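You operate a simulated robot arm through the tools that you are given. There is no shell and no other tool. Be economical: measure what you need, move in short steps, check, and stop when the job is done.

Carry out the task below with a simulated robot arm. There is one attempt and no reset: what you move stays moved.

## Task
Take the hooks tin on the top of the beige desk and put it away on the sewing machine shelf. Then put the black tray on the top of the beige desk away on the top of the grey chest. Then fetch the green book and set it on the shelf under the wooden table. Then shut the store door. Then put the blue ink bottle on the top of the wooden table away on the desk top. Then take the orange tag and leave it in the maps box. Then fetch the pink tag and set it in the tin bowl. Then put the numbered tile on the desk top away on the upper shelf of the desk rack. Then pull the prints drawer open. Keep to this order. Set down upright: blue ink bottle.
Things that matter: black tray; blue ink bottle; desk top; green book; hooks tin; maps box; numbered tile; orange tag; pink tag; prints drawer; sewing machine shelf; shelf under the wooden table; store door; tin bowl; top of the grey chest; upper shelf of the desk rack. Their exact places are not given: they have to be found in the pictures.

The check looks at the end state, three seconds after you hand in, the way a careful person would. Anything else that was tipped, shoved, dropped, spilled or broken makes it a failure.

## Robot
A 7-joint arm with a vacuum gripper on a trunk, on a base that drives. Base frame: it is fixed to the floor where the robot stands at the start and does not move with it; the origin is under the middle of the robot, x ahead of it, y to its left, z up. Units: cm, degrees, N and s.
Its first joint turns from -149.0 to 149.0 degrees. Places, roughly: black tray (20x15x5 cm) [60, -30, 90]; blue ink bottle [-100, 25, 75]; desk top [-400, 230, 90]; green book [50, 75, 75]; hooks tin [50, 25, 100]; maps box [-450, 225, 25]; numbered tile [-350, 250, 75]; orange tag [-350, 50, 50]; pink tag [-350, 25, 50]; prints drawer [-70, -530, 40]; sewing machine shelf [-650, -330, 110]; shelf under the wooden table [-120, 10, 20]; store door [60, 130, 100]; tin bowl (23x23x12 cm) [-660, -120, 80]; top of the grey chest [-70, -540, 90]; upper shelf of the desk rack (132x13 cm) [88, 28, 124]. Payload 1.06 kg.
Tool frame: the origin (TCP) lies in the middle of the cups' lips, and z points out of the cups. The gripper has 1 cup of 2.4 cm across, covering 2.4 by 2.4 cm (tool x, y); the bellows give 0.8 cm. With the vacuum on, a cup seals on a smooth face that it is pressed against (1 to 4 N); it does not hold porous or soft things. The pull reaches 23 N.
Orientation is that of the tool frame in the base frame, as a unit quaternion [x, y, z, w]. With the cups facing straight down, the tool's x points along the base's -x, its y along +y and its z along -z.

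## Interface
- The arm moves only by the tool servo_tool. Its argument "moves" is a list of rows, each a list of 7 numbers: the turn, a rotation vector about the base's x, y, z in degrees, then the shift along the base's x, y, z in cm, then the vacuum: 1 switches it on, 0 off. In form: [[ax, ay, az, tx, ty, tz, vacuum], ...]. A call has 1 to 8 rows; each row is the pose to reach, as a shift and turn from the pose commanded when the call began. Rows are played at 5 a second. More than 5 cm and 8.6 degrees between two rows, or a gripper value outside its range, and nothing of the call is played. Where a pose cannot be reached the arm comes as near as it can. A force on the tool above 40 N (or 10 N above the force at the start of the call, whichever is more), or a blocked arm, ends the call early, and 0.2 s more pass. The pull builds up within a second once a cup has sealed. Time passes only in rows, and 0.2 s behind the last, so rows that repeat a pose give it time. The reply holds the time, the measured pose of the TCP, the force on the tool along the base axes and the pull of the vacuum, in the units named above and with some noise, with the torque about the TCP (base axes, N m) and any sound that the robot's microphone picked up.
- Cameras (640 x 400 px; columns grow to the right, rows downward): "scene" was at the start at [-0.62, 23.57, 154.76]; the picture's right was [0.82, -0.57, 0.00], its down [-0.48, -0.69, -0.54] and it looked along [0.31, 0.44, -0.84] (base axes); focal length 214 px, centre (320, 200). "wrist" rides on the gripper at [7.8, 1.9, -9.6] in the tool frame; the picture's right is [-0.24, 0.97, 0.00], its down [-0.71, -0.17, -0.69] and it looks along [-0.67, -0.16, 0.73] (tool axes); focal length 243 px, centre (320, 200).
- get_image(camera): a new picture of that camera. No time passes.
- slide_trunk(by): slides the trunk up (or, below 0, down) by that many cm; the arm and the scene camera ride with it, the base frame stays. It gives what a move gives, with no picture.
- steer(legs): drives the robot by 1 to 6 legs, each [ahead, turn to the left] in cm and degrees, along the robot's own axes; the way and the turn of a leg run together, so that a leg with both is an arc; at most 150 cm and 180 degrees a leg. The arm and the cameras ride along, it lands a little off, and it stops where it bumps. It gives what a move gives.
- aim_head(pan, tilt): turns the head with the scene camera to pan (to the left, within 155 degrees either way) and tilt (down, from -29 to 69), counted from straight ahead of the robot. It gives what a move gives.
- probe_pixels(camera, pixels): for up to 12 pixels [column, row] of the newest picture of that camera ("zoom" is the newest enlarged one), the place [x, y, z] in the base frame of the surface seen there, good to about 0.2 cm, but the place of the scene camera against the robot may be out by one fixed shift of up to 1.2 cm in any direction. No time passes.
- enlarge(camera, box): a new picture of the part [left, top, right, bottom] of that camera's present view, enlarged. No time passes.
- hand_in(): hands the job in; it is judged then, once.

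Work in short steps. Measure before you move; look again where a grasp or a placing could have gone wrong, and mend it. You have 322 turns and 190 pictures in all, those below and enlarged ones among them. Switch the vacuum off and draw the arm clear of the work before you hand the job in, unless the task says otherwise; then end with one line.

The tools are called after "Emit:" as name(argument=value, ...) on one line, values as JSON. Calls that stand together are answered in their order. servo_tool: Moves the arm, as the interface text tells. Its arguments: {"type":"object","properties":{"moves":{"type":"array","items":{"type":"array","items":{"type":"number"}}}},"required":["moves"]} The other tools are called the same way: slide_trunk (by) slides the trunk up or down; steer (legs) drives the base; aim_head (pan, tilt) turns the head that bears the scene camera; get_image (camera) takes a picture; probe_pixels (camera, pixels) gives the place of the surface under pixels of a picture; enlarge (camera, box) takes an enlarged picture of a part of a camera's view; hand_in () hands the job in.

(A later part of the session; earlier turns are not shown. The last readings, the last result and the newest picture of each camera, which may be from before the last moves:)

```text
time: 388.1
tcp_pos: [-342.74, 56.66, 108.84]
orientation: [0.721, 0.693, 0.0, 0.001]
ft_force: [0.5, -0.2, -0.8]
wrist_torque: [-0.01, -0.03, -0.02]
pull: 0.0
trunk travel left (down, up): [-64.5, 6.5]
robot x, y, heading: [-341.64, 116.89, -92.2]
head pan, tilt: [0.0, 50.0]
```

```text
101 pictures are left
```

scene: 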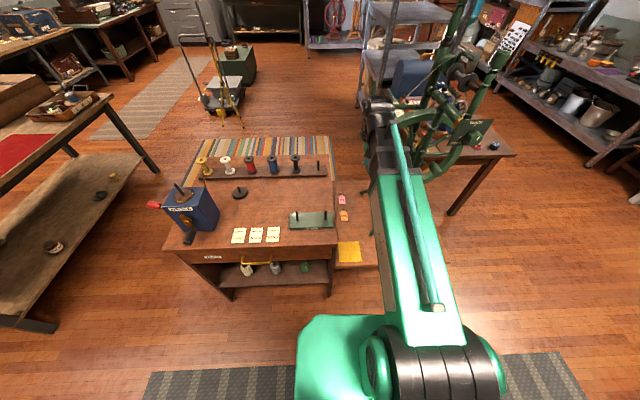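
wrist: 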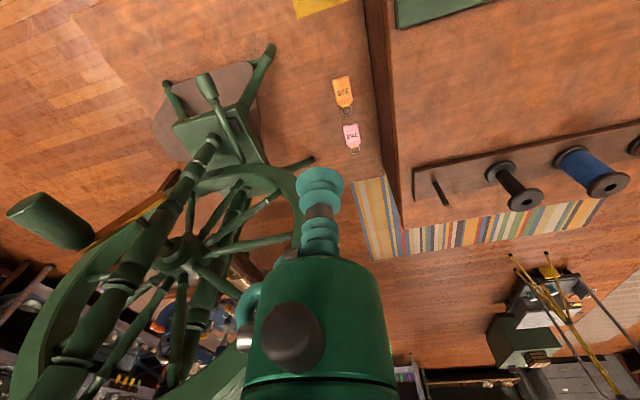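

Emit:
probe_pixels(camera="wrist", pixels=[[342, 92], [334, 82], [352, 80], [342, 105], [352, 134], [345, 128], [360, 127], [352, 145], [385, 130], [295, 180], [410, 100]])

Emit:
enlarge(camera="wrist", box=[300, 60, 400, 160])

```text
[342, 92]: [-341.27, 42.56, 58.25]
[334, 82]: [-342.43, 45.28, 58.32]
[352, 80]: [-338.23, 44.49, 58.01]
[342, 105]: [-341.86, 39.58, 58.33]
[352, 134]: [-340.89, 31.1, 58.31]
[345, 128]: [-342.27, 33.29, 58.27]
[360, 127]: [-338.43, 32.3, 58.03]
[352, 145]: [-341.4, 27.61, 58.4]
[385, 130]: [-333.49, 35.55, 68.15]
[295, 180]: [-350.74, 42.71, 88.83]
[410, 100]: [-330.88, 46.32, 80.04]
```

```text
4.00 times, centred on (350, 110) of wrist
```

zoom: 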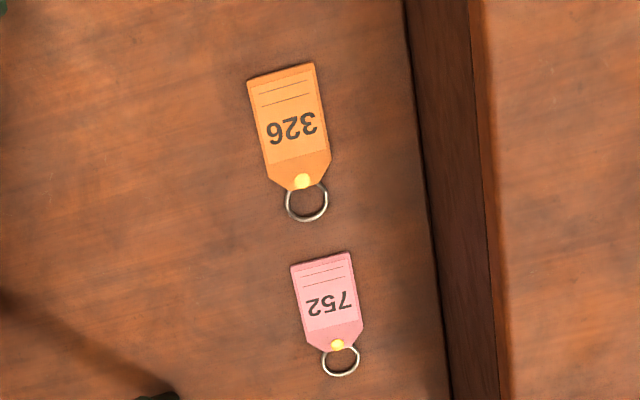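

Emit:
probe_pixels(camera="zoom", pixels=[[252, 84], [310, 68], [326, 158], [270, 168], [289, 120], [300, 185], [295, 258], [347, 256], [358, 322], [307, 332], [326, 295]])

```text
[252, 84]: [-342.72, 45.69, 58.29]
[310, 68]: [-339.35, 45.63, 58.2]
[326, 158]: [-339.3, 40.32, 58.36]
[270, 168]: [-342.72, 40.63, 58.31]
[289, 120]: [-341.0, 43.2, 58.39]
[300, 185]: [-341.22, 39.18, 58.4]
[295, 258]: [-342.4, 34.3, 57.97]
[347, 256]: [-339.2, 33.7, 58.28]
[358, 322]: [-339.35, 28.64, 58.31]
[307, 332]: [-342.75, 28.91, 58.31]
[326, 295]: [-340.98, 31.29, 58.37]
```

Orange tag body centre (-341.0,43.1,58.35). Shift tool to x=-340.5, lower trunk 38.

Emit:
servo_tool(moves=[[0, 0, 0, 1.9, 0, 0, 0]])

Emit:
slide_trunk(by=-38)

Emit:
get_image(camera="wrist")

Emit:
get_image(camera="scene")

```text
time: 388.5
tcp_pos: [-340.99, 56.48, 108.91]
orientation: [0.721, 0.693, 0.0, 0.0]
ft_force: [-0.1, 0.6, 0.0]
wrist_torque: [0.0, -0.01, 0.01]
pull: 0.0
trunk travel left (down, up): [-64.5, 6.5]
robot x, y, heading: [-341.72, 117.33, -92.2]
head pan, tilt: [0.0, 50.0]
```

```text
time: 392.1
tcp_pos: [-340.95, 56.51, 70.85]
orientation: [0.721, 0.693, 0.0, 0.001]
ft_force: [-0.2, 0.0, 0.0]
wrist_torque: [0.02, 0.03, 0.02]
pull: 0.2
trunk travel left (down, up): [-26.5, 44.5]
robot x, y, heading: [-341.11, 116.88, -92.1]
head pan, tilt: [0.0, 50.0]
```

```text
99 pictures are left
```

wrist: 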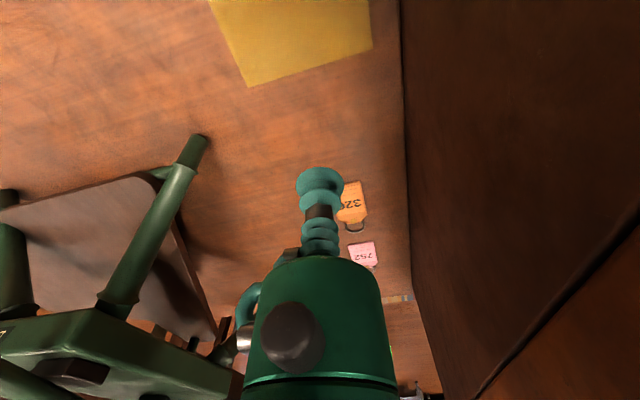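

```text
98 pictures are left
```

scene: 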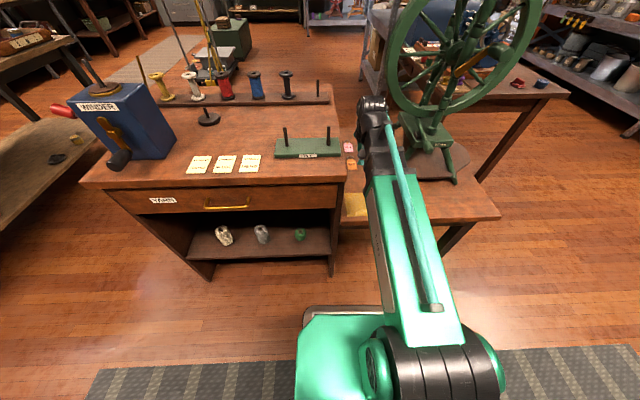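

Clear on both sides. Move over the orange tag and down.

Emit:
servo_tool(moves=[[0, 0, 0, 0, -4, -1, 0], [0, 0, 0, 0, -8, -3, 0], [0, 0, 0, 0, -11.5, -5, 0], [0, 0, 0, 0, -13.4, -7, 0]])

Emit:
get_image(camera="wrist")

```text
time: 393.1
tcp_pos: [-340.81, 43.17, 63.7]
orientation: [0.721, 0.693, 0.0, 0.0]
ft_force: [0.5, -0.7, -0.1]
wrist_torque: [0.01, 0.0, -0.02]
pull: 0.0
trunk travel left (down, up): [-26.5, 44.5]
robot x, y, heading: [-341.42, 117.24, -92.2]
head pan, tilt: [0.0, 50.0]
```

```text
97 pictures are left
```

wrist: 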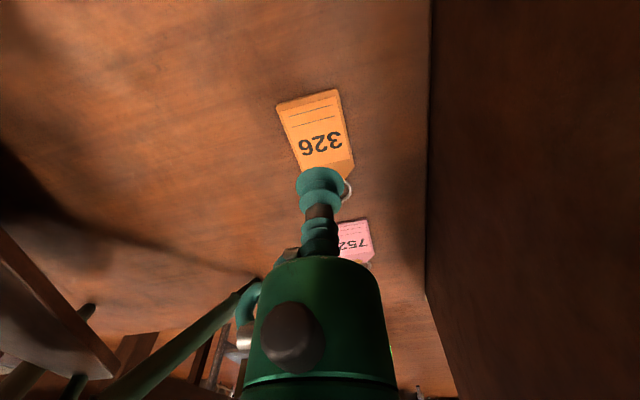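

Emit:
probe_pixels(camera="wrist", pixels=[[320, 140], [290, 140], [350, 140], [310, 97], [283, 110], [340, 95]])

```text
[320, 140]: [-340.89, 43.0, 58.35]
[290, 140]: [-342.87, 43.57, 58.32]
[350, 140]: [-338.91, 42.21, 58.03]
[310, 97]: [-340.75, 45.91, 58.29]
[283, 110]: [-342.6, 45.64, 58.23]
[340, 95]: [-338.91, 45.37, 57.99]
```

Emit:
servo_tool(moves=[[0, 0, 0, -0.15, 0, -2.5, 0], [0, 0, 0, -0.15, 0, -4.3, 1], [0, 0, 0, -0.15, 0, -5.2, 1], [0, 0, 0, -0.15, 0, -5.5, 1], [0, 0, 0, -0.15, 0, -5.6, 1], [0, 0, 0, -0.15, 0, -5.6, 1], [0, 0, 0, -0.15, 0, -5.6, 1]])

```text
time: 394.7
tcp_pos: [-341.12, 43.23, 58.27]
orientation: [0.72, 0.694, 0.001, 0.0]
ft_force: [-0.1, 1.4, 1.9]
wrist_torque: [-0.09, 0.02, -0.02]
pull: 22.6
trunk travel left (down, up): [-26.5, 44.5]
robot x, y, heading: [-341.39, 116.8, -92.1]
head pan, tilt: [0.0, 50.0]
```

Sealed. Lift and withdraw north, then back up.

Emit:
servo_tool(moves=[[0, 0, 0, 0, 0, 2, 1], [0, 0, 0, 0, 0, 6, 1], [0, 0, 0, 0, 2, 10, 1], [0, 0, 0, 0, 6, 12, 1], [0, 0, 0, 0, 10, 13, 1], [0, 0, 0, 0, 13, 15, 1]])

Emit:
get_image(camera="wrist")

Emit:
steer(legs=[[-25, 0], [0, -89]])

Emit:
aim_head(pan=-35, tilt=35)

Emit:
get_image(camera="scene")

```text
time: 396.1
tcp_pos: [-341.05, 56.16, 73.21]
orientation: [0.721, 0.693, -0.001, 0.001]
ft_force: [-0.2, -0.1, -0.3]
wrist_torque: [0.0, 0.03, 0.01]
pull: 22.8
trunk travel left (down, up): [-26.5, 44.5]
robot x, y, heading: [-341.82, 117.22, -92.1]
head pan, tilt: [0.0, 50.0]
```

```text
96 pictures are left
```

wrist: 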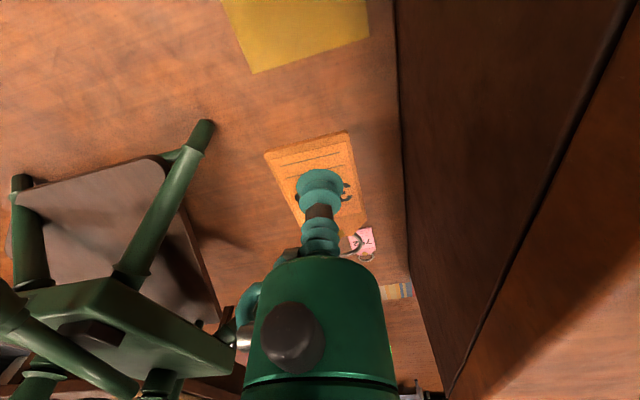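

```text
time: 401.8
tcp_pos: [-401.38, 140.66, 73.23]
orientation: [1.0, -0.011, 0.0, 0.0]
ft_force: [0.1, -0.5, 0.5]
wrist_torque: [0.01, -0.01, 0.01]
pull: 22.6
trunk travel left (down, up): [-26.5, 44.5]
robot x, y, heading: [-340.36, 141.99, 178.7]
head pan, tilt: [0.0, 50.0]
```

```text
time: 402.8
tcp_pos: [-401.51, 140.77, 73.22]
orientation: [1.0, -0.012, 0.001, 0.0]
ft_force: [0.5, 0.4, -0.4]
wrist_torque: [-0.02, 0.03, 0.01]
pull: 22.8
trunk travel left (down, up): [-26.5, 44.5]
robot x, y, heading: [-340.84, 142.14, 178.7]
head pan, tilt: [-35.0, 35.0]
```

```text
95 pictures are left
```

scene: 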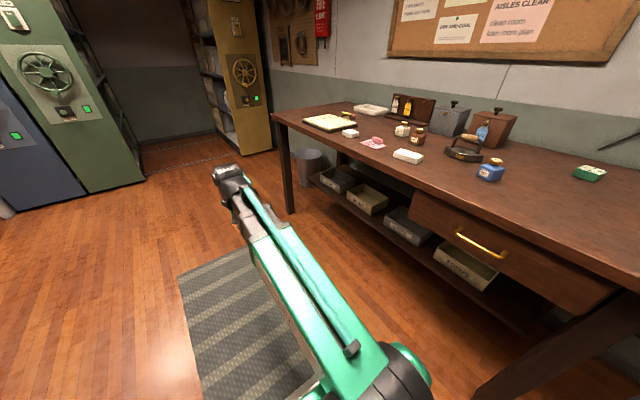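

Emit:
enlarge(camera="scene", box=[270, 140, 430, 250])

Emit:
probe_pixels(camera="zoom", pixels=[[200, 135], [290, 165], [215, 175], [280, 195], [250, 160], [250, 190], [65, 280], [140, 110], [330, 170], [200, 195], [140, 175]])

```text
3.64 times, centred on (350, 195) of scene
```

zoom: 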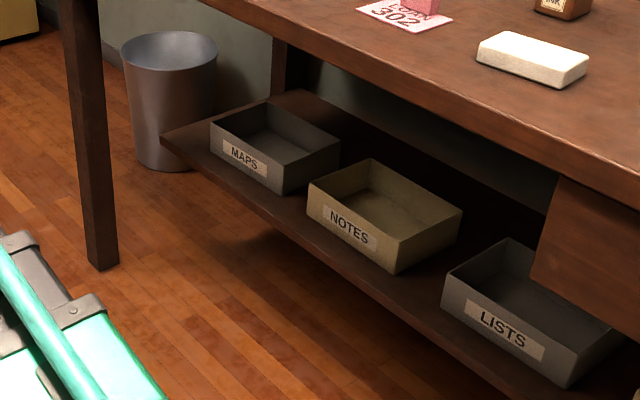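

```text
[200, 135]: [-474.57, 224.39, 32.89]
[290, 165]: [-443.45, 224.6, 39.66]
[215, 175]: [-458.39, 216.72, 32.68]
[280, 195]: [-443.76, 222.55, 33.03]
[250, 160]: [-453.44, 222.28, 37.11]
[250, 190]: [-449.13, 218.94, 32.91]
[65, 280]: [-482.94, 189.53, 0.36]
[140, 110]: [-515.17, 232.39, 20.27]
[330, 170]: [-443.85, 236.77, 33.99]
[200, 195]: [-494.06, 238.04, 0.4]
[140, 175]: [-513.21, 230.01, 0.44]
```

MAPS box: front y≈222, right side x≈-443.6, rim z≈40, floor ≈33. Drive west to (-453,122), lower trunk, then face north.

Emit:
steer(legs=[[0, 11.3], [114, 0]])

Emit:
slide_trunk(by=-26)

Emit:
steer(legs=[[0, -100]])

Emit:
aim_head(pan=0, tilt=30)

Emit:
get_image(camera="scene")

```text
time: 409.3
tcp_pos: [-512.27, 108.73, 73.23]
orientation: [0.996, 0.089, 0.0, 0.001]
ft_force: [0.2, 0.0, 0.5]
wrist_torque: [-0.02, -0.04, -0.02]
pull: 23.2
trunk travel left (down, up): [-26.5, 44.5]
robot x, y, heading: [-452.63, 122.09, -169.6]
head pan, tilt: [-35.0, 35.0]
```

```text
time: 412.0
tcp_pos: [-512.23, 108.66, 47.22]
orientation: [0.996, 0.088, 0.001, 0.0]
ft_force: [0.0, -0.4, -1.0]
wrist_torque: [-0.01, 0.02, 0.0]
pull: 22.5
trunk travel left (down, up): [-0.5, 70.5]
robot x, y, heading: [-453.11, 122.24, -169.9]
head pan, tilt: [-35.0, 35.0]
```

```text
time: 416.4
tcp_pos: [-460.3, 182.86, 47.22]
orientation: [0.734, -0.679, -0.001, 0.0]
ft_force: [0.5, 0.6, -0.3]
wrist_torque: [-0.03, 0.02, -0.01]
pull: 22.7
trunk travel left (down, up): [-0.5, 70.5]
robot x, y, heading: [-452.7, 122.58, 94.4]
head pan, tilt: [-35.0, 35.0]
```

```text
time: 417.4
tcp_pos: [-460.34, 182.77, 47.26]
orientation: [0.734, -0.679, 0.001, 0.0]
ft_force: [-0.5, -0.2, 0.3]
wrist_torque: [0.0, -0.01, 0.03]
pull: 23.0
trunk travel left (down, up): [-0.5, 70.5]
robot x, y, heading: [-452.69, 122.39, 94.6]
head pan, tilt: [0.0, 30.0]
```

```text
93 pictures are left
```

scene: 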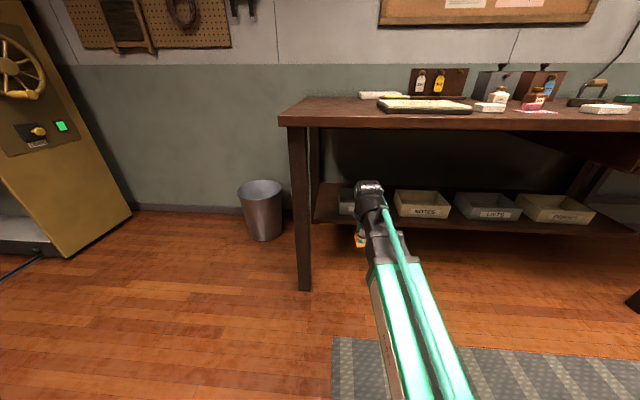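

Emit:
steer(legs=[[0, -4.5], [18, 0]])

Emit:
get_image(camera="scene")

Emit:
get_image(camera="wrist")

```text
time: 419.4
tcp_pos: [-455.62, 201.25, 47.31]
orientation: [-0.707, 0.707, 0.0, 0.0]
ft_force: [0.2, -1.1, -0.7]
wrist_torque: [0.0, 0.03, -0.03]
pull: 22.7
trunk travel left (down, up): [-0.5, 70.5]
robot x, y, heading: [-452.81, 140.47, 90.1]
head pan, tilt: [0.0, 30.0]
```

```text
92 pictures are left
```

scene: 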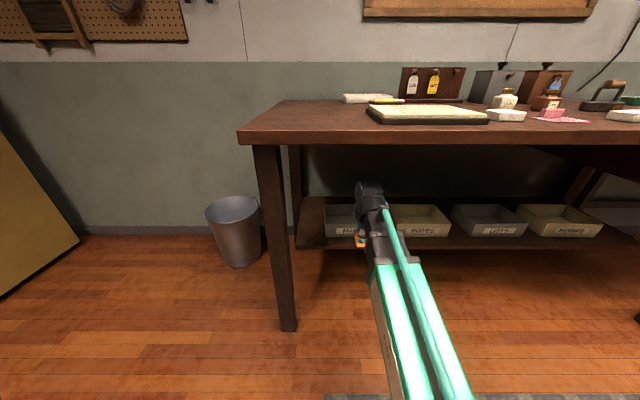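

```text
91 pictures are left
```

wrist: 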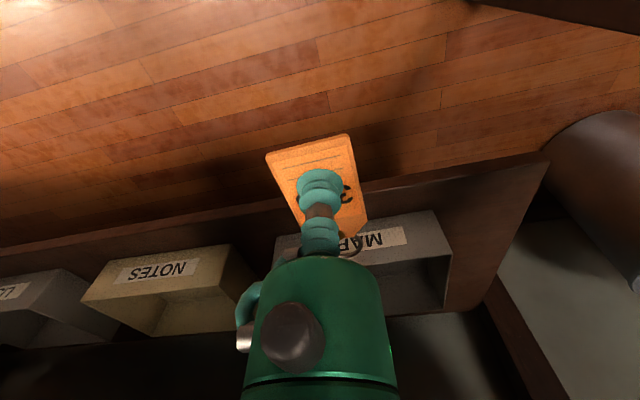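

Emit:
probe_pixels(camera="wrist", pixels=[[278, 240], [435, 212], [450, 262], [445, 300], [400, 290], [415, 240], [380, 245], [410, 310]])

Emit:
probe_pixels(camera="scene", pixels=[[330, 142], [370, 195], [335, 210], [365, 180], [330, 130]])

```text
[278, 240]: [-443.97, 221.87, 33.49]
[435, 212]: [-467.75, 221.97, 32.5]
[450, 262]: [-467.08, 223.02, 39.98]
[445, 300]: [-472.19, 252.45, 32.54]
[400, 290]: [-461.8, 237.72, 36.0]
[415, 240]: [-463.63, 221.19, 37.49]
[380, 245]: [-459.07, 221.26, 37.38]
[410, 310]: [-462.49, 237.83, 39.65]
```

```text
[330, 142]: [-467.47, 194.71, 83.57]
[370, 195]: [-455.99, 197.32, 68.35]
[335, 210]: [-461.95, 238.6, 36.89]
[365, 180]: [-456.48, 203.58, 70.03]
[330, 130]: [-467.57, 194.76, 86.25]
```

Box spans x −467.5..−443.7, y 221.3..238.5, rim z 40. Advance over its centre.

Emit:
servo_tool(moves=[[0, 0, 0, 0, 4.1, 0, 1], [0, 0, 0, 0, 8.2, 0, 1], [0, 0, 0, 0, 12.3, 0, 1], [0, 0, 0, 0, 16.4, 0, 1], [0, 0, 0, 0, 20.5, 0, 1], [0, 0, 0, 0, 24.6, 0, 1], [0, 0, 0, 0, 28.6, 0, 1]])

Emit:
get_image(camera="wrist")

```text
time: 421.0
tcp_pos: [-455.58, 229.96, 47.45]
orientation: [-0.707, 0.707, 0.0, 0.0]
ft_force: [-0.1, -0.7, 0.0]
wrist_torque: [0.03, -0.02, 0.02]
pull: 22.9
trunk travel left (down, up): [-0.5, 70.5]
robot x, y, heading: [-452.84, 140.3, 89.8]
head pan, tilt: [0.0, 30.0]
```

```text
90 pictures are left
```

wrist: 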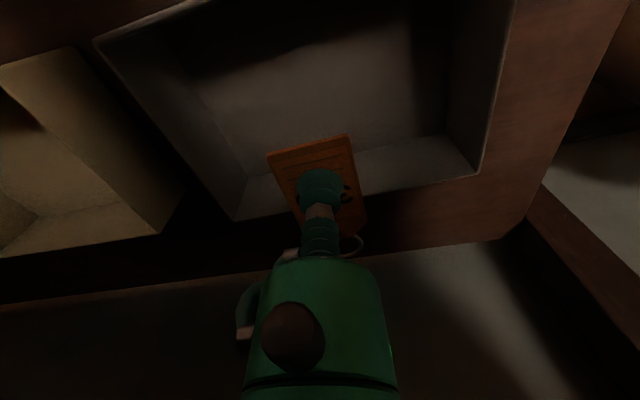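

Emit:
probe_pixels(camera="wrist", pixels=[[300, 80], [400, 110], [420, 165], [350, 175]])

Emit:
servo_tool(moves=[[0, 0, 0, 0, -1, -4, 1], [0, 0, 0, 0, -1, -8, 1], [0, 0, 0, 0, -1, -11, 1], [0, 0, 0, 0, -1, -12.5, 1]])

```text
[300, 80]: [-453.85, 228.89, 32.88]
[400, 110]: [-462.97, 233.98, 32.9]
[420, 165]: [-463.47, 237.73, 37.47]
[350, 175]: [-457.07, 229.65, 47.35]
```

```text
time: 422.0
tcp_pos: [-455.44, 228.9, 34.78]
orientation: [0.707, -0.707, 0.0, 0.0]
ft_force: [0.9, -0.2, -0.8]
wrist_torque: [0.02, 0.02, -0.01]
pull: 22.4
trunk travel left (down, up): [-0.5, 70.5]
robot x, y, heading: [-452.55, 140.27, 89.9]
head pan, tilt: [0.0, 30.0]
```

Floor z 32.9; lower the last 1.3 cm and release.

Emit:
servo_tool(moves=[[0, 0, 0, 0, 0, -0.8, 1], [0, 0, 0, 0, 0, -1.2, 1], [0, 0, 0, 0, 0, -1.2, 0], [0, 0, 0, 0, 0, -1.2, 0], [0, 0, 0, 0, 0, -1.2, 0], [0, 0, 0, 0, 0, 2.5, 0], [0, 0, 0, 0, 0, 7, 0], [0, 0, 0, 0, 0, 11.5, 0]])

Emit:
get_image(camera="wrist")

```text
time: 423.8
tcp_pos: [-455.46, 228.83, 46.13]
orientation: [0.707, -0.707, 0.0, -0.001]
ft_force: [-0.2, 0.0, 0.2]
wrist_torque: [-0.02, -0.04, 0.0]
pull: 0.1
trunk travel left (down, up): [-0.5, 70.5]
robot x, y, heading: [-452.81, 140.26, 89.8]
head pan, tilt: [0.0, 30.0]
```

```text
89 pictures are left
```

wrist: 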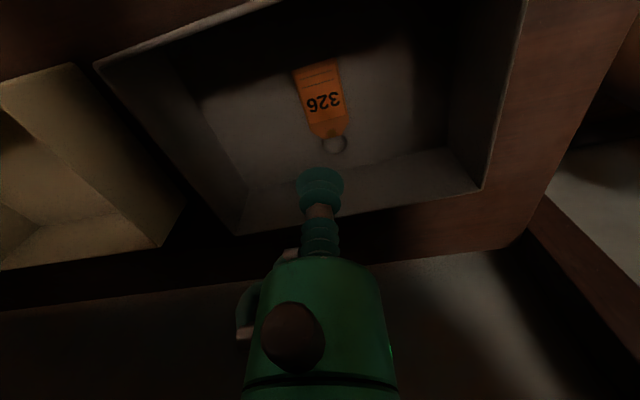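

Tag 326 lies in the MAPS box. Retract, back off, raise, and return to the bench for the pink tag.

Emit:
servo_tool(moves=[[0, 0, 0, 0, -4.1, 0, 0], [0, 0, 0, 0, -8.2, 0, 0], [0, 0, 0, 0, -12.3, 0, 0], [0, 0, 0, 0, -16.4, 0, 0], [0, 0, 0, 0, -20.5, 0, 0], [0, 0, 0, 0, -24.6, 0, 0], [0, 0, 0, 0, -28, 0, 0]])

Emit:
steer(legs=[[-22, 0], [0, -90]])

Emit:
slide_trunk(by=40)

Emit:
slide_trunk(by=24)

Emit:
steer(legs=[[112, 0], [0, -90]])

```text
time: 425.4
tcp_pos: [-455.46, 200.73, 46.35]
orientation: [0.707, -0.707, 0.0, 0.0]
ft_force: [0.4, -0.5, -0.3]
wrist_torque: [0.02, -0.01, -0.01]
pull: 0.0
trunk travel left (down, up): [-0.5, 70.5]
robot x, y, heading: [-452.72, 140.34, 90.1]
head pan, tilt: [0.0, 30.0]
```

```text
time: 430.9
tcp_pos: [-392.43, 121.44, 46.27]
orientation: [-0.006, 1.0, 0.0, 0.001]
ft_force: [-1.2, 0.7, 0.2]
wrist_torque: [-0.02, 0.01, 0.04]
pull: 0.1
trunk travel left (down, up): [-0.5, 70.5]
robot x, y, heading: [-452.7, 118.21, 0.8]
head pan, tilt: [0.0, 30.0]
```

```text
time: 434.8
tcp_pos: [-392.42, 121.45, 86.35]
orientation: [-0.006, 1.0, -0.001, 0.0]
ft_force: [-0.4, 0.7, 0.8]
wrist_torque: [0.03, 0.01, 0.01]
pull: 0.0
trunk travel left (down, up): [-40.5, 30.5]
robot x, y, heading: [-452.79, 117.9, 0.8]
head pan, tilt: [0.0, 30.0]
```

```text
time: 437.2
tcp_pos: [-392.47, 121.48, 110.33]
orientation: [-0.006, 1.0, 0.001, 0.0]
ft_force: [-0.5, 0.1, -1.3]
wrist_torque: [0.03, 0.02, -0.01]
pull: 0.1
trunk travel left (down, up): [-64.5, 6.5]
robot x, y, heading: [-452.78, 118.01, 0.6]
head pan, tilt: [0.0, 30.0]
```

```text
time: 446.8
tcp_pos: [-338.54, 59.3, 110.34]
orientation: [0.703, 0.711, 0.0, 0.0]
ft_force: [-0.3, 0.8, -0.2]
wrist_torque: [0.02, 0.02, 0.0]
pull: 0.1
trunk travel left (down, up): [-64.5, 6.5]
robot x, y, heading: [-341.57, 120.15, -89.3]
head pan, tilt: [0.0, 30.0]
```

Emit:
servo_tool(moves=[[0, 0, 0, -2.2, 0, 0, 0]])

Emit:
slide_trunk(by=-38)

Emit:
get_image(camera="wrist")

Emit:
aim_head(pan=0, tilt=50)

Emit:
get_image(camera="scene")

```text
time: 447.2
tcp_pos: [-340.83, 59.37, 110.17]
orientation: [0.703, 0.711, 0.0, -0.001]
ft_force: [0.0, 0.2, 0.5]
wrist_torque: [0.0, 0.0, 0.01]
pull: 0.0
trunk travel left (down, up): [-64.5, 6.5]
robot x, y, heading: [-341.64, 120.22, -89.4]
head pan, tilt: [0.0, 30.0]
```

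```text
time: 450.8
tcp_pos: [-340.84, 59.42, 72.15]
orientation: [0.703, 0.711, 0.0, 0.0]
ft_force: [-0.8, 0.3, -0.9]
wrist_torque: [-0.01, 0.0, 0.03]
pull: 0.1
trunk travel left (down, up): [-26.5, 44.5]
robot x, y, heading: [-341.92, 119.81, -89.2]
head pan, tilt: [0.0, 30.0]
```

```text
88 pictures are left
```

wrist: 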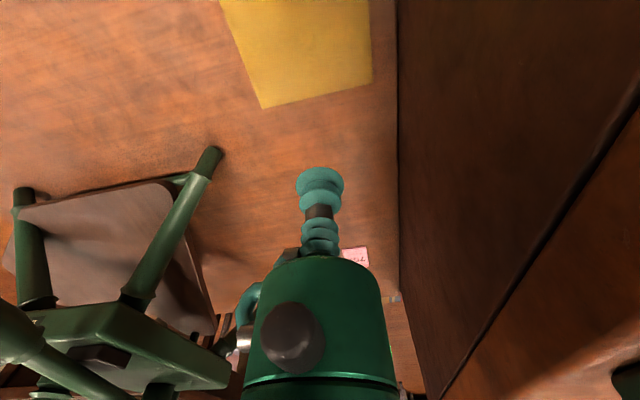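

```text
time: 451.7
tcp_pos: [-340.81, 59.4, 72.26]
orientation: [0.703, 0.711, 0.0, 0.0]
ft_force: [0.0, -0.3, -0.2]
wrist_torque: [0.01, -0.01, 0.0]
pull: 0.1
trunk travel left (down, up): [-26.5, 44.5]
robot x, y, heading: [-342.04, 119.81, -89.4]
head pan, tilt: [0.0, 50.0]
```

```text
87 pictures are left
```

scene: 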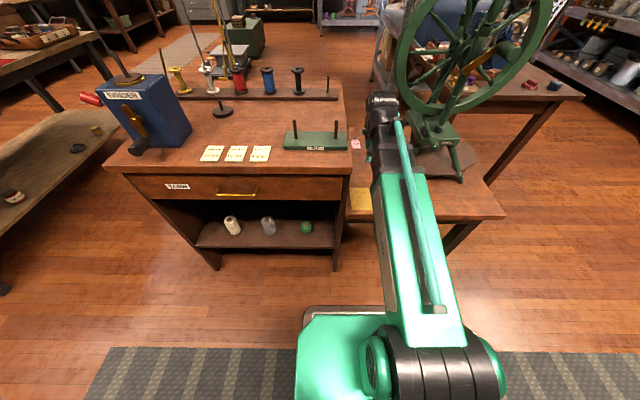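

Advance south along x=-341 to y≈37 at z≈66.

Emit:
servo_tool(moves=[[0, 0, 0, 0, -4, -1.5, 0], [0, 0, 0, 0, -8, -3, 0], [0, 0, 0, 0, -12, -4.5, 0], [0, 0, 0, 0, -16, -6, 0], [0, 0, 0, 0, -20, -6, 0], [0, 0, 0, 0, -24, -6, 0], [0, 0, 0, -0.2, -27.4, -6, 0]])

Emit:
get_image(camera="wrist")

```text
time: 453.3
tcp_pos: [-340.96, 31.9, 66.13]
orientation: [0.703, 0.711, 0.0, -0.001]
ft_force: [-0.5, 1.1, 0.1]
wrist_torque: [-0.01, 0.0, 0.0]
pull: 0.1
trunk travel left (down, up): [-26.5, 44.5]
robot x, y, heading: [-341.76, 119.48, -89.2]
head pan, tilt: [0.0, 50.0]
```

```text
86 pictures are left
```

wrist: 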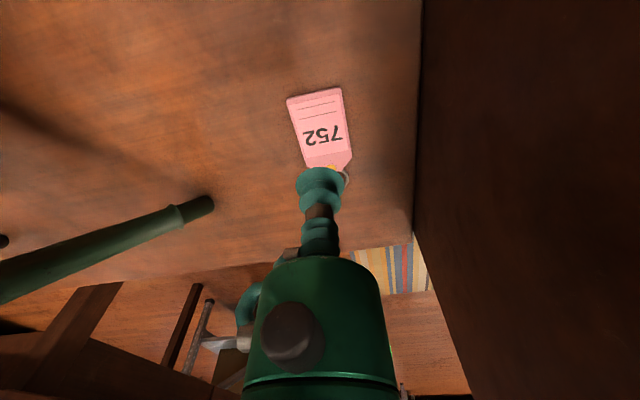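

Emit:
probe_pixels(camera="wrist", pixels=[[322, 130], [292, 105], [340, 92], [350, 150], [307, 160], [300, 130], [346, 125]])

```text
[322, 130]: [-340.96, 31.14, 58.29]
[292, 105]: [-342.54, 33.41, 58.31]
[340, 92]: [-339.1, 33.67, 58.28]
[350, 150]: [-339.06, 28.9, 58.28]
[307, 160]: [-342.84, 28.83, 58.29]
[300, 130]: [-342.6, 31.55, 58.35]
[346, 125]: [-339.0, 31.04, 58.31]
```

Emit:
servo_tool(moves=[[0, 0, 0, 0, -0.5, -3, 0], [0, 0, 0, 0, -0.5, -6, 1], [0, 0, 0, 0, -0.5, -7.5, 1], [0, 0, 0, 0, -0.5, -7.9, 1], [0, 0, 0, 0, -0.5, -8, 1], [0, 0, 0, 0, -0.5, -8, 1], [0, 0, 0, 0, -0.5, -8, 1]])

```text
time: 454.9
tcp_pos: [-340.92, 31.53, 58.28]
orientation: [0.703, 0.711, -0.001, 0.0]
ft_force: [-2.2, -4.4, 4.9]
wrist_torque: [-0.07, -0.02, -0.03]
pull: 22.7
trunk travel left (down, up): [-26.5, 44.5]
robot x, y, heading: [-342.07, 119.56, -89.5]
head pan, tilt: [0.0, 50.0]
```

Pink tag sealed. Lift, withdraw north, raise trunk.

Emit:
servo_tool(moves=[[0, 0, 0, 0, 0, 2, 1], [0, 0, 0, 0, 0, 6, 1], [0, 0, 0, 0, 3, 9, 1], [0, 0, 0, 0, 7.5, 10, 1], [0, 0, 0, 0, 12, 11, 1], [0, 0, 0, 0, 16.5, 12, 1], [0, 0, 0, 0, 21, 13, 1], [0, 0, 0, 0, 25.5, 14, 1]])

Emit:
slide_trunk(by=38)

Emit:
steer(legs=[[-10, 0], [0, -90]])

Emit:
aim_head(pan=20, tilt=30)

Emit:
get_image(camera="scene")

```text
time: 456.7
tcp_pos: [-340.83, 56.83, 72.22]
orientation: [0.703, 0.711, 0.0, 0.0]
ft_force: [-0.2, 0.0, 0.0]
wrist_torque: [0.05, 0.0, 0.01]
pull: 23.1
trunk travel left (down, up): [-26.5, 44.5]
robot x, y, heading: [-342.09, 119.7, -89.4]
head pan, tilt: [0.0, 50.0]
```

```text
time: 460.3
tcp_pos: [-340.8, 56.87, 110.11]
orientation: [0.704, 0.711, 0.0, 0.0]
ft_force: [-0.2, 0.6, 0.2]
wrist_torque: [-0.01, 0.01, 0.02]
pull: 22.7
trunk travel left (down, up): [-64.5, 6.5]
robot x, y, heading: [-342.15, 119.63, -89.3]
head pan, tilt: [0.0, 50.0]
```

```text
time: 465.3
tcp_pos: [-405.14, 129.79, 110.07]
orientation: [1.0, -0.002, 0.0, 0.0]
ft_force: [-0.4, 0.5, 0.1]
wrist_torque: [0.0, 0.03, 0.01]
pull: 22.8
trunk travel left (down, up): [-64.5, 6.5]
robot x, y, heading: [-342.1, 130.07, 179.9]
head pan, tilt: [0.0, 50.0]
```

```text
time: 466.2
tcp_pos: [-404.98, 129.68, 110.15]
orientation: [1.0, -0.002, 0.0, -0.001]
ft_force: [0.4, 0.3, 0.2]
wrist_torque: [-0.03, 0.0, 0.01]
pull: 22.5
trunk travel left (down, up): [-64.5, 6.5]
robot x, y, heading: [-342.08, 130.16, 179.6]
head pan, tilt: [20.0, 30.0]
```

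```text
85 pictures are left
```

scene: 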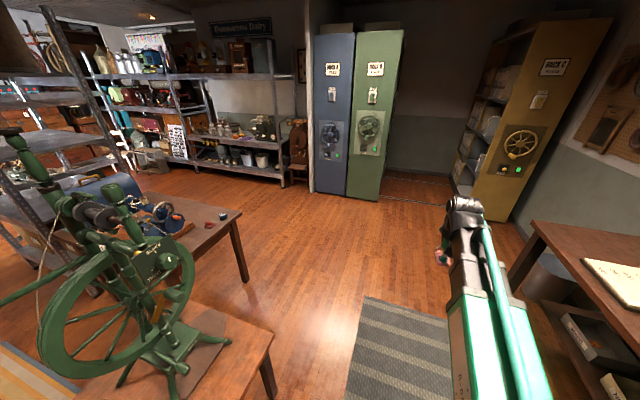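

Emit:
probe_pixels(camera="scene", pixels=[[348, 195], [378, 198], [315, 190], [283, 185], [300, 178], [246, 282], [262, 137], [240, 135], [215, 133], [268, 395], [200, 135], [230, 165]])

Emit:
enlarge(camera="scene", box=[160, 60, 320, 190])

```text
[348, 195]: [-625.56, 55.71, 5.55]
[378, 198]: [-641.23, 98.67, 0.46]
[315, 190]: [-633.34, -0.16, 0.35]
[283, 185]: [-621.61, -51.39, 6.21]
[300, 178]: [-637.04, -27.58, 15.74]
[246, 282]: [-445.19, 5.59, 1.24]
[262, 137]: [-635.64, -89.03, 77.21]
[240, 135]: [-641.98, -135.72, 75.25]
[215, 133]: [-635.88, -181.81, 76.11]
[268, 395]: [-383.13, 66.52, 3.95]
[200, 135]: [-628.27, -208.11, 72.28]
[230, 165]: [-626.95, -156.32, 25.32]
```

```text
3.08 times, centred on (240, 125) of scene
```

zoom: 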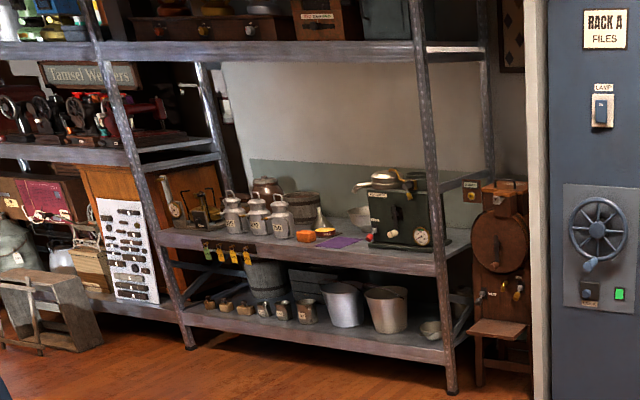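

Drive west then south to the dairy rack.

Emit:
steer(legs=[[150, 0], [68, 0], [0, 90], [150, 0], [95, 0]])

Emit:
aim_head(pan=-85, tilt=35)

Emit:
get_image(camera="scene")

```text
time: 492.1
tcp_pos: [-548.92, -173.38, 110.26]
orientation: [0.694, 0.72, 0.0, 0.0]
ft_force: [0.4, 0.0, 0.9]
wrist_torque: [0.01, -0.01, 0.04]
pull: 23.1
trunk travel left (down, up): [-64.5, 6.5]
robot x, y, heading: [-551.56, -110.38, -87.8]
head pan, tilt: [20.0, 30.0]
```

```text
time: 493.9
tcp_pos: [-548.89, -173.39, 110.11]
orientation: [0.694, 0.72, 0.0, -0.001]
ft_force: [0.3, -0.1, 0.4]
wrist_torque: [0.01, -0.04, 0.0]
pull: 22.2
trunk travel left (down, up): [-64.5, 6.5]
robot x, y, heading: [-551.38, -110.33, -88.0]
head pan, tilt: [-85.0, 35.0]
```

```text
83 pictures are left
```

scene: 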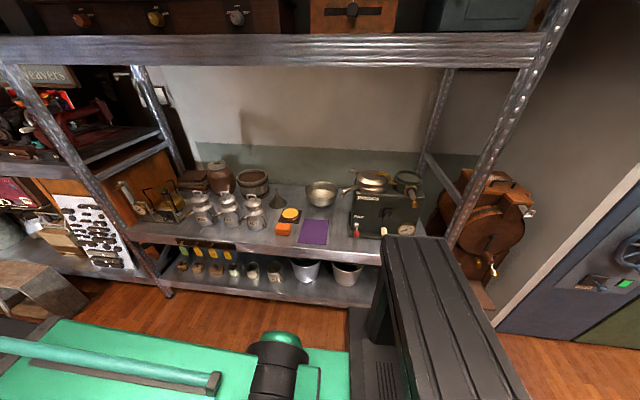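

Emit:
enlarge(camera="scene", box=[230, 150, 410, 262])

Emit:
probe_pixels(camera="zoom", pixels=[[325, 160], [285, 115], [375, 125], [330, 112], [325, 190], [300, 250], [260, 300], [170, 170], [440, 200], [320, 135], [160, 190], [200, 320]])

Emit:
probe_pixels(camera="scene", pixels=[[330, 65], [320, 40], [320, 260], [455, 230]])

```text
3.56 times, centred on (320, 206) of scene
```

zoom: 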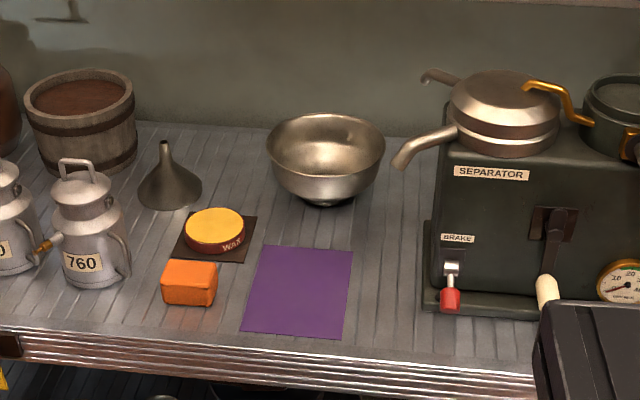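

```text
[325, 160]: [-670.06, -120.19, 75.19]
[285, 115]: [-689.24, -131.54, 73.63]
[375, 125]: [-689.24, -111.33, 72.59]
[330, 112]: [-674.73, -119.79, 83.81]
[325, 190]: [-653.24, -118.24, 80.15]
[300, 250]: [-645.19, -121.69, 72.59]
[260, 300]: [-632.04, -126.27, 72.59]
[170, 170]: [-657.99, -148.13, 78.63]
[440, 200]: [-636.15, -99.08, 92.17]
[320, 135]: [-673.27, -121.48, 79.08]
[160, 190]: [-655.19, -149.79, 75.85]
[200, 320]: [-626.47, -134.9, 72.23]
```

```text
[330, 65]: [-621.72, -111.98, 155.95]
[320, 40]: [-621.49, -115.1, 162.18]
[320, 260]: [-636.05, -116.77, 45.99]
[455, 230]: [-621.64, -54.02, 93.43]
```

The tin bowl: centre ≈(-663,-120), rim z≈84, inner bottom ≈75. Turn right to face it and move up 17 cm.

Emit:
steer(legs=[[0, -92], [17, 0]])

Emit:
aim_head(pan=10, tilt=40)

Emit:
get_image(camera="scene")

Emit:
get_image(camera="wrist")

```text
time: 499.3
tcp_pos: [-631.65, -111.02, 110.15]
orientation: [1.0, 0.0, 0.0, 0.0]
ft_force: [0.4, -1.0, -0.7]
wrist_torque: [-0.01, -0.02, -0.03]
pull: 22.3
trunk travel left (down, up): [-64.5, 6.5]
robot x, y, heading: [-569.03, -110.56, -179.9]
head pan, tilt: [-85.0, 35.0]
```

```text
time: 501.0
tcp_pos: [-631.53, -110.92, 110.15]
orientation: [1.0, 0.0, 0.0, -0.001]
ft_force: [0.4, -0.3, -0.1]
wrist_torque: [0.0, 0.02, -0.04]
pull: 23.3
trunk travel left (down, up): [-64.5, 6.5]
robot x, y, heading: [-569.03, -110.01, -180.0]
head pan, tilt: [10.0, 40.0]
```

```text
81 pictures are left
```

scene: 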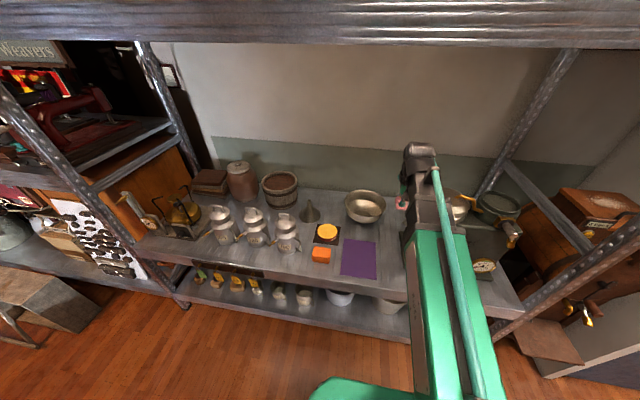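

```text
80 pictures are left
```

wrist: 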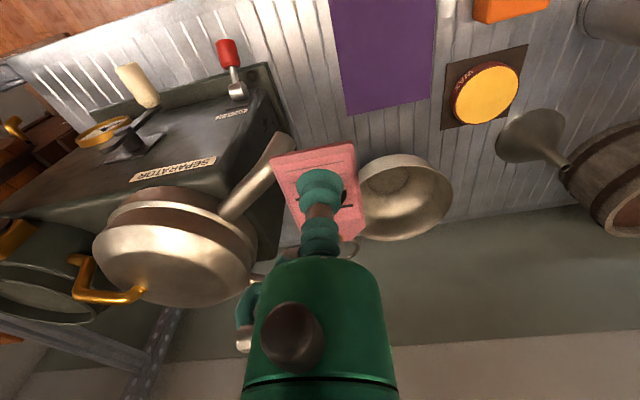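

Emit:
probe_pixels(camera="wrist", pixels=[[405, 155], [452, 195], [370, 178], [385, 238], [400, 180], [400, 200], [440, 220], [290, 140], [235, 215]])

```text
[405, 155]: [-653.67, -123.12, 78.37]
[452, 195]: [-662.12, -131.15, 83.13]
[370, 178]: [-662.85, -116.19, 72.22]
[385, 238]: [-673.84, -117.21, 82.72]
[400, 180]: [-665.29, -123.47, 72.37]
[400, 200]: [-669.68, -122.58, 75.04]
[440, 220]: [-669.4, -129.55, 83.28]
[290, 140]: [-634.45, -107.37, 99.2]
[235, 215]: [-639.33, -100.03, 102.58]
```

Bowl rim radius ≈11.3 about (-663.5,-120). Move over it at height, then lower.

Emit:
servo_tool(moves=[[0, 0, 0, 0, -4.5, 0, 1], [0, 0, 0, -2, -8.5, 0, 1], [0, 0, 0, -6.5, -9, 0, 1], [0, 0, 0, -11, -9, 0, 1], [0, 0, 0, -15.5, -9, 0, 1], [0, 0, 0, -20, -9, 0, 1], [0, 0, 0, -24.5, -9, 0, 1], [0, 0, 0, -29, -9, 0, 1]])

Emit:
servo_tool(moves=[[0, 0, 0, -2.5, 0, 0, 1], [0, 0, 0, -2.5, 0, -4.5, 1], [0, 0, 0, -2.5, 0, -9, 1], [0, 0, 0, -2.5, 0, -13.5, 1], [0, 0, 0, -2.5, 0, -18, 1]])

Emit:
get_image(camera="wrist")

```text
time: 502.8
tcp_pos: [-660.62, -120.11, 110.12]
orientation: [1.0, 0.001, 0.0, -0.001]
ft_force: [-0.3, -0.1, -0.2]
wrist_torque: [0.03, -0.03, 0.0]
pull: 23.1
trunk travel left (down, up): [-64.5, 6.5]
robot x, y, heading: [-568.81, -110.59, -180.3]
head pan, tilt: [10.0, 40.0]
```

```text
time: 504.0
tcp_pos: [-663.09, -120.01, 92.08]
orientation: [1.0, 0.001, -0.001, -0.001]
ft_force: [-0.5, -0.1, -0.2]
wrist_torque: [-0.01, 0.03, 0.04]
pull: 23.0
trunk travel left (down, up): [-64.5, 6.5]
robot x, y, heading: [-568.54, -110.52, -179.9]
head pan, tilt: [10.0, 40.0]
```

```text
79 pictures are left
```

wrist: 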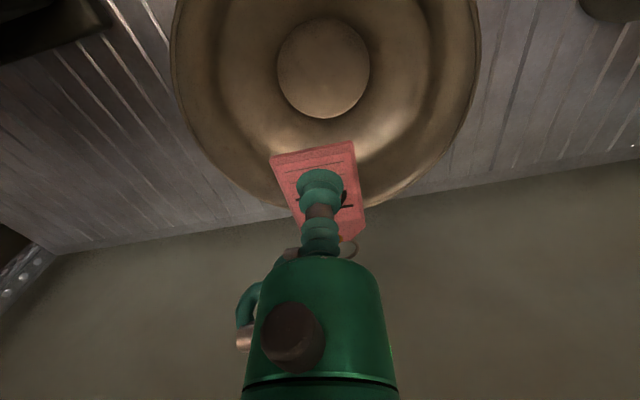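

Emit:
probe_pixels(camera="wrist", pixels=[[322, 65], [278, 70], [368, 70], [322, 20], [322, 115], [175, 70], [477, 60], [250, 185], [420, 175]])

```text
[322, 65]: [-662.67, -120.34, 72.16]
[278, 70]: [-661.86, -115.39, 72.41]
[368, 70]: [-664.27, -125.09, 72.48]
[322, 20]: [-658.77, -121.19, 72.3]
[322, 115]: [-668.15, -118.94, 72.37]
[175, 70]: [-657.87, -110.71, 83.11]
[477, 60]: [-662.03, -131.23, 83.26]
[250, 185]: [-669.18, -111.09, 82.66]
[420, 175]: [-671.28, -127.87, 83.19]
```

Centred over the bowl floor. Lower to z≈78.5 and release.

Emit:
servo_tool(moves=[[0, 0, 0, 0.6, 0, -4.5, 1], [0, 0, 0, 0.6, 0, -9, 1], [0, 0, 0, 0.6, 0, -13.5, 1], [0, 0, 0, 0.6, 0, -13.5, 0], [0, 0, 0, 0.6, 0, -13.5, 0], [0, 0, 0, 0.6, 0, -13.5, 0], [0, 0, 0, 0.6, 0, -9.5, 0], [0, 0, 0, 0.6, 0, -5, 0]])

Emit:
servo_tool(moves=[[0, 0, 0, 0, 0, 4.5, 0], [0, 0, 0, 0, 0, 9, 0], [0, 0, 0, 0, 0, 13.5, 0], [0, 0, 0, 0, 0, 18, 0], [0, 0, 0, 0, 0, 22, 0]])

Emit:
get_image(camera="wrist")

```text
time: 505.8
tcp_pos: [-662.47, -119.89, 87.21]
orientation: [1.0, 0.001, 0.0, 0.0]
ft_force: [-0.4, 0.1, 0.7]
wrist_torque: [0.01, 0.02, -0.02]
pull: 0.1
trunk travel left (down, up): [-64.5, 6.5]
robot x, y, heading: [-568.57, -110.37, -179.6]
head pan, tilt: [10.0, 40.0]
```

```text
time: 507.0
tcp_pos: [-662.53, -119.93, 109.42]
orientation: [1.0, 0.0, 0.0, -0.001]
ft_force: [0.8, -0.2, -0.3]
wrist_torque: [0.01, -0.01, -0.01]
pull: 0.0
trunk travel left (down, up): [-64.5, 6.5]
robot x, y, heading: [-568.65, -110.32, -179.9]
head pan, tilt: [10.0, 40.0]
```

```text
78 pictures are left
```

wrist: 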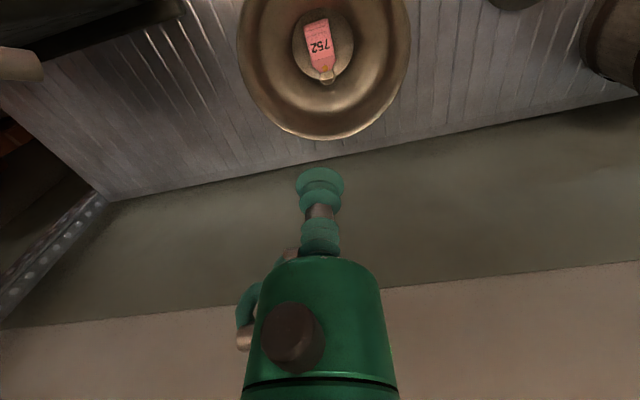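

Pink tag is in the bowl. Retract and drive back to the brown desk for the tile.

Emit:
servo_tool(moves=[[0, 0, 0, 4.5, 0, 0, 0], [0, 0, 0, 9, 0, 0, 0], [0, 0, 0, 13.5, 0, 0, 0], [0, 0, 0, 18, 0, 0, 0], [0, 0, 0, 22.5, 0, 0, 0], [0, 0, 0, 27, 0, 0, 0], [0, 0, 0, 31, 0, 0, 0]])

Emit:
steer(legs=[[-20, 0], [0, -90], [150, 0], [90, 0], [0, -90], [150, 0]])

Emit:
steer(legs=[[48, 0], [0, 90]])

Emit:
aim_head(pan=0, tilt=40)

Emit:
get_image(camera="scene")

```text
time: 508.6
tcp_pos: [-631.43, -119.93, 109.11]
orientation: [1.0, 0.0, 0.0, -0.001]
ft_force: [0.1, 0.3, -0.2]
wrist_torque: [-0.01, -0.02, 0.0]
pull: 0.0
trunk travel left (down, up): [-64.5, 6.5]
robot x, y, heading: [-568.82, -110.29, -179.8]
head pan, tilt: [10.0, 40.0]
```

```text
time: 536.1
tcp_pos: [-341.25, 141.64, 108.96]
orientation: [-0.01, 1.0, -0.001, 0.0]
ft_force: [-0.4, 0.4, -0.5]
wrist_torque: [0.04, -0.03, 0.01]
pull: 0.1
trunk travel left (down, up): [-64.5, 6.5]
robot x, y, heading: [-403.85, 130.67, 1.2]
head pan, tilt: [10.0, 40.0]
```

```text
time: 542.8
tcp_pos: [-369.14, 194.22, 108.93]
orientation: [0.729, -0.684, 0.0, -0.001]
ft_force: [0.3, 0.7, -0.2]
wrist_torque: [0.01, 0.0, 0.01]
pull: 0.1
trunk travel left (down, up): [-64.5, 6.5]
robot x, y, heading: [-356.05, 132.0, 93.6]
head pan, tilt: [10.0, 40.0]
```

```text
time: 543.5
tcp_pos: [-369.2, 194.21, 108.99]
orientation: [0.729, -0.685, 0.0, -0.001]
ft_force: [-0.3, 0.1, -0.7]
wrist_torque: [0.0, -0.04, 0.01]
pull: 0.1
trunk travel left (down, up): [-64.5, 6.5]
robot x, y, heading: [-355.63, 131.95, 93.7]
head pan, tilt: [0.0, 40.0]
```

```text
77 pictures are left
```

scene: 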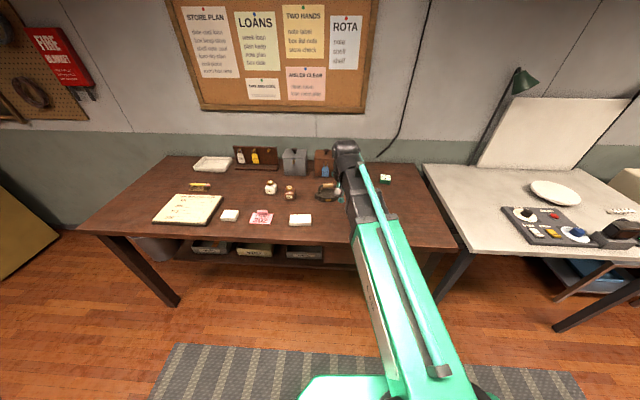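

Emit:
enlarge(camera="scene", box=[310, 150, 430, 225])

Emit:
probe_pixels(camera="scene", pixels=[[385, 177], [380, 177], [391, 177], [385, 174], [400, 160], [430, 170]])

```text
5.33 times, centred on (370, 188) of scene
```

zoom: 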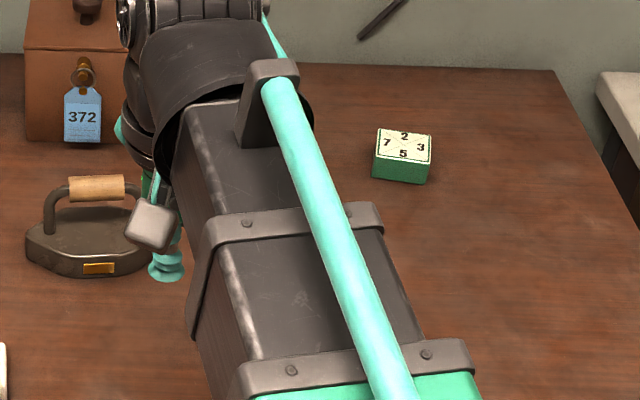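

```text
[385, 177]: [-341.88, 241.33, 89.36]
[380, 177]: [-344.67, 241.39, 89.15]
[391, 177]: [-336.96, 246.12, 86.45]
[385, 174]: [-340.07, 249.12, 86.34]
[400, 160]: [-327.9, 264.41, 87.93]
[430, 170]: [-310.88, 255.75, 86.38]
```

Tile at (-342,241.5,89). Move up 20 cm and swing the tool over it.

Emit:
steer(legs=[[0, -3.7], [20, 0]])

Emit:
servo_tool(moves=[[0, 0, 0, 3.7, 2.5, 0, 0], [0, 0, 0, 7.4, 5, 0, 0], [0, 0, 0, 11.1, 7.5, 0, 0], [0, 0, 0, 14.8, 10, 0, 0], [0, 0, 0, 18.5, 13, 0, 0], [0, 0, 0, 21, 16.5, 0, 0], [0, 0, 0, 22.5, 20.5, 0, 0], [0, 0, 0, 22.5, 25, -1, 0]])

Emit:
get_image(camera="wrist")

```text
time: 545.6
tcp_pos: [-365.0, 214.77, 108.96]
orientation: [-0.706, 0.708, -0.001, 0.0]
ft_force: [0.2, 0.1, 0.1]
wrist_torque: [0.0, 0.01, 0.01]
pull: 0.1
trunk travel left (down, up): [-64.5, 6.5]
robot x, y, heading: [-355.35, 151.87, 89.8]
head pan, tilt: [0.0, 40.0]
```

```text
time: 547.4
tcp_pos: [-342.44, 239.84, 107.87]
orientation: [-0.706, 0.709, 0.0, 0.0]
ft_force: [0.3, -0.8, -0.4]
wrist_torque: [0.0, 0.05, -0.01]
pull: 0.0
trunk travel left (down, up): [-64.5, 6.5]
robot x, y, heading: [-355.87, 151.74, 89.9]
head pan, tilt: [0.0, 40.0]
```

```text
75 pictures are left
```

wrist: 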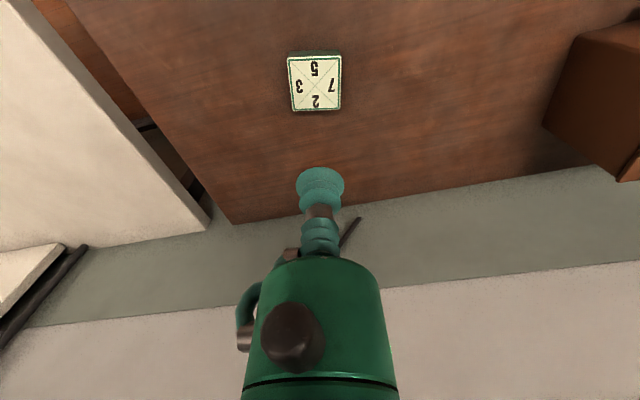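

Emit:
probe_pixels(camera="wrist", pixels=[[315, 83], [290, 60], [339, 58], [341, 108], [296, 110]])

```text
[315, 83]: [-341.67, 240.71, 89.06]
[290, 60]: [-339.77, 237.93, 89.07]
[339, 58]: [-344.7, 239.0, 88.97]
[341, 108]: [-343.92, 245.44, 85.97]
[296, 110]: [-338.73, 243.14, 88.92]
```

Emit:
servo_tool(moves=[[0, 0, 0, 0.7, 1.2, -4, 0], [0, 0, 0, 0.7, 1.2, -8.5, 0], [0, 0, 0, 0.7, 1.2, -13, 0], [0, 0, 0, 0.7, 1.2, -16.5, 1], [0, 0, 0, 0.7, 1.2, -18.5, 1], [0, 0, 0, 0.7, 1.2, -18.9, 1], [0, 0, 0, 0.7, 1.2, -19, 1], [0, 0, 0, 0.7, 1.2, -19, 1]])

Emit:
servo_tool(moves=[[0, 0, 0, 0, 0, 0, 1], [0, 0, 0, 0, 0, 0, 1]])

```text
time: 549.2
tcp_pos: [-341.82, 240.93, 88.98]
orientation: [-0.706, 0.708, 0.0, 0.001]
ft_force: [-0.5, 1.2, 5.9]
wrist_torque: [-0.02, -0.03, 0.02]
pull: 23.2
trunk travel left (down, up): [-64.5, 6.5]
robot x, y, heading: [-355.87, 152.08, 89.8]
head pan, tilt: [0.0, 40.0]
```

```text
time: 549.8
tcp_pos: [-341.69, 240.97, 88.98]
orientation: [-0.706, 0.708, -0.001, 0.001]
ft_force: [-1.0, 1.6, 4.6]
wrist_torque: [0.02, 0.0, 0.03]
pull: 22.8
trunk travel left (down, up): [-64.5, 6.5]
robot x, y, heading: [-355.65, 152.02, 89.9]
head pan, tilt: [0.0, 40.0]
```

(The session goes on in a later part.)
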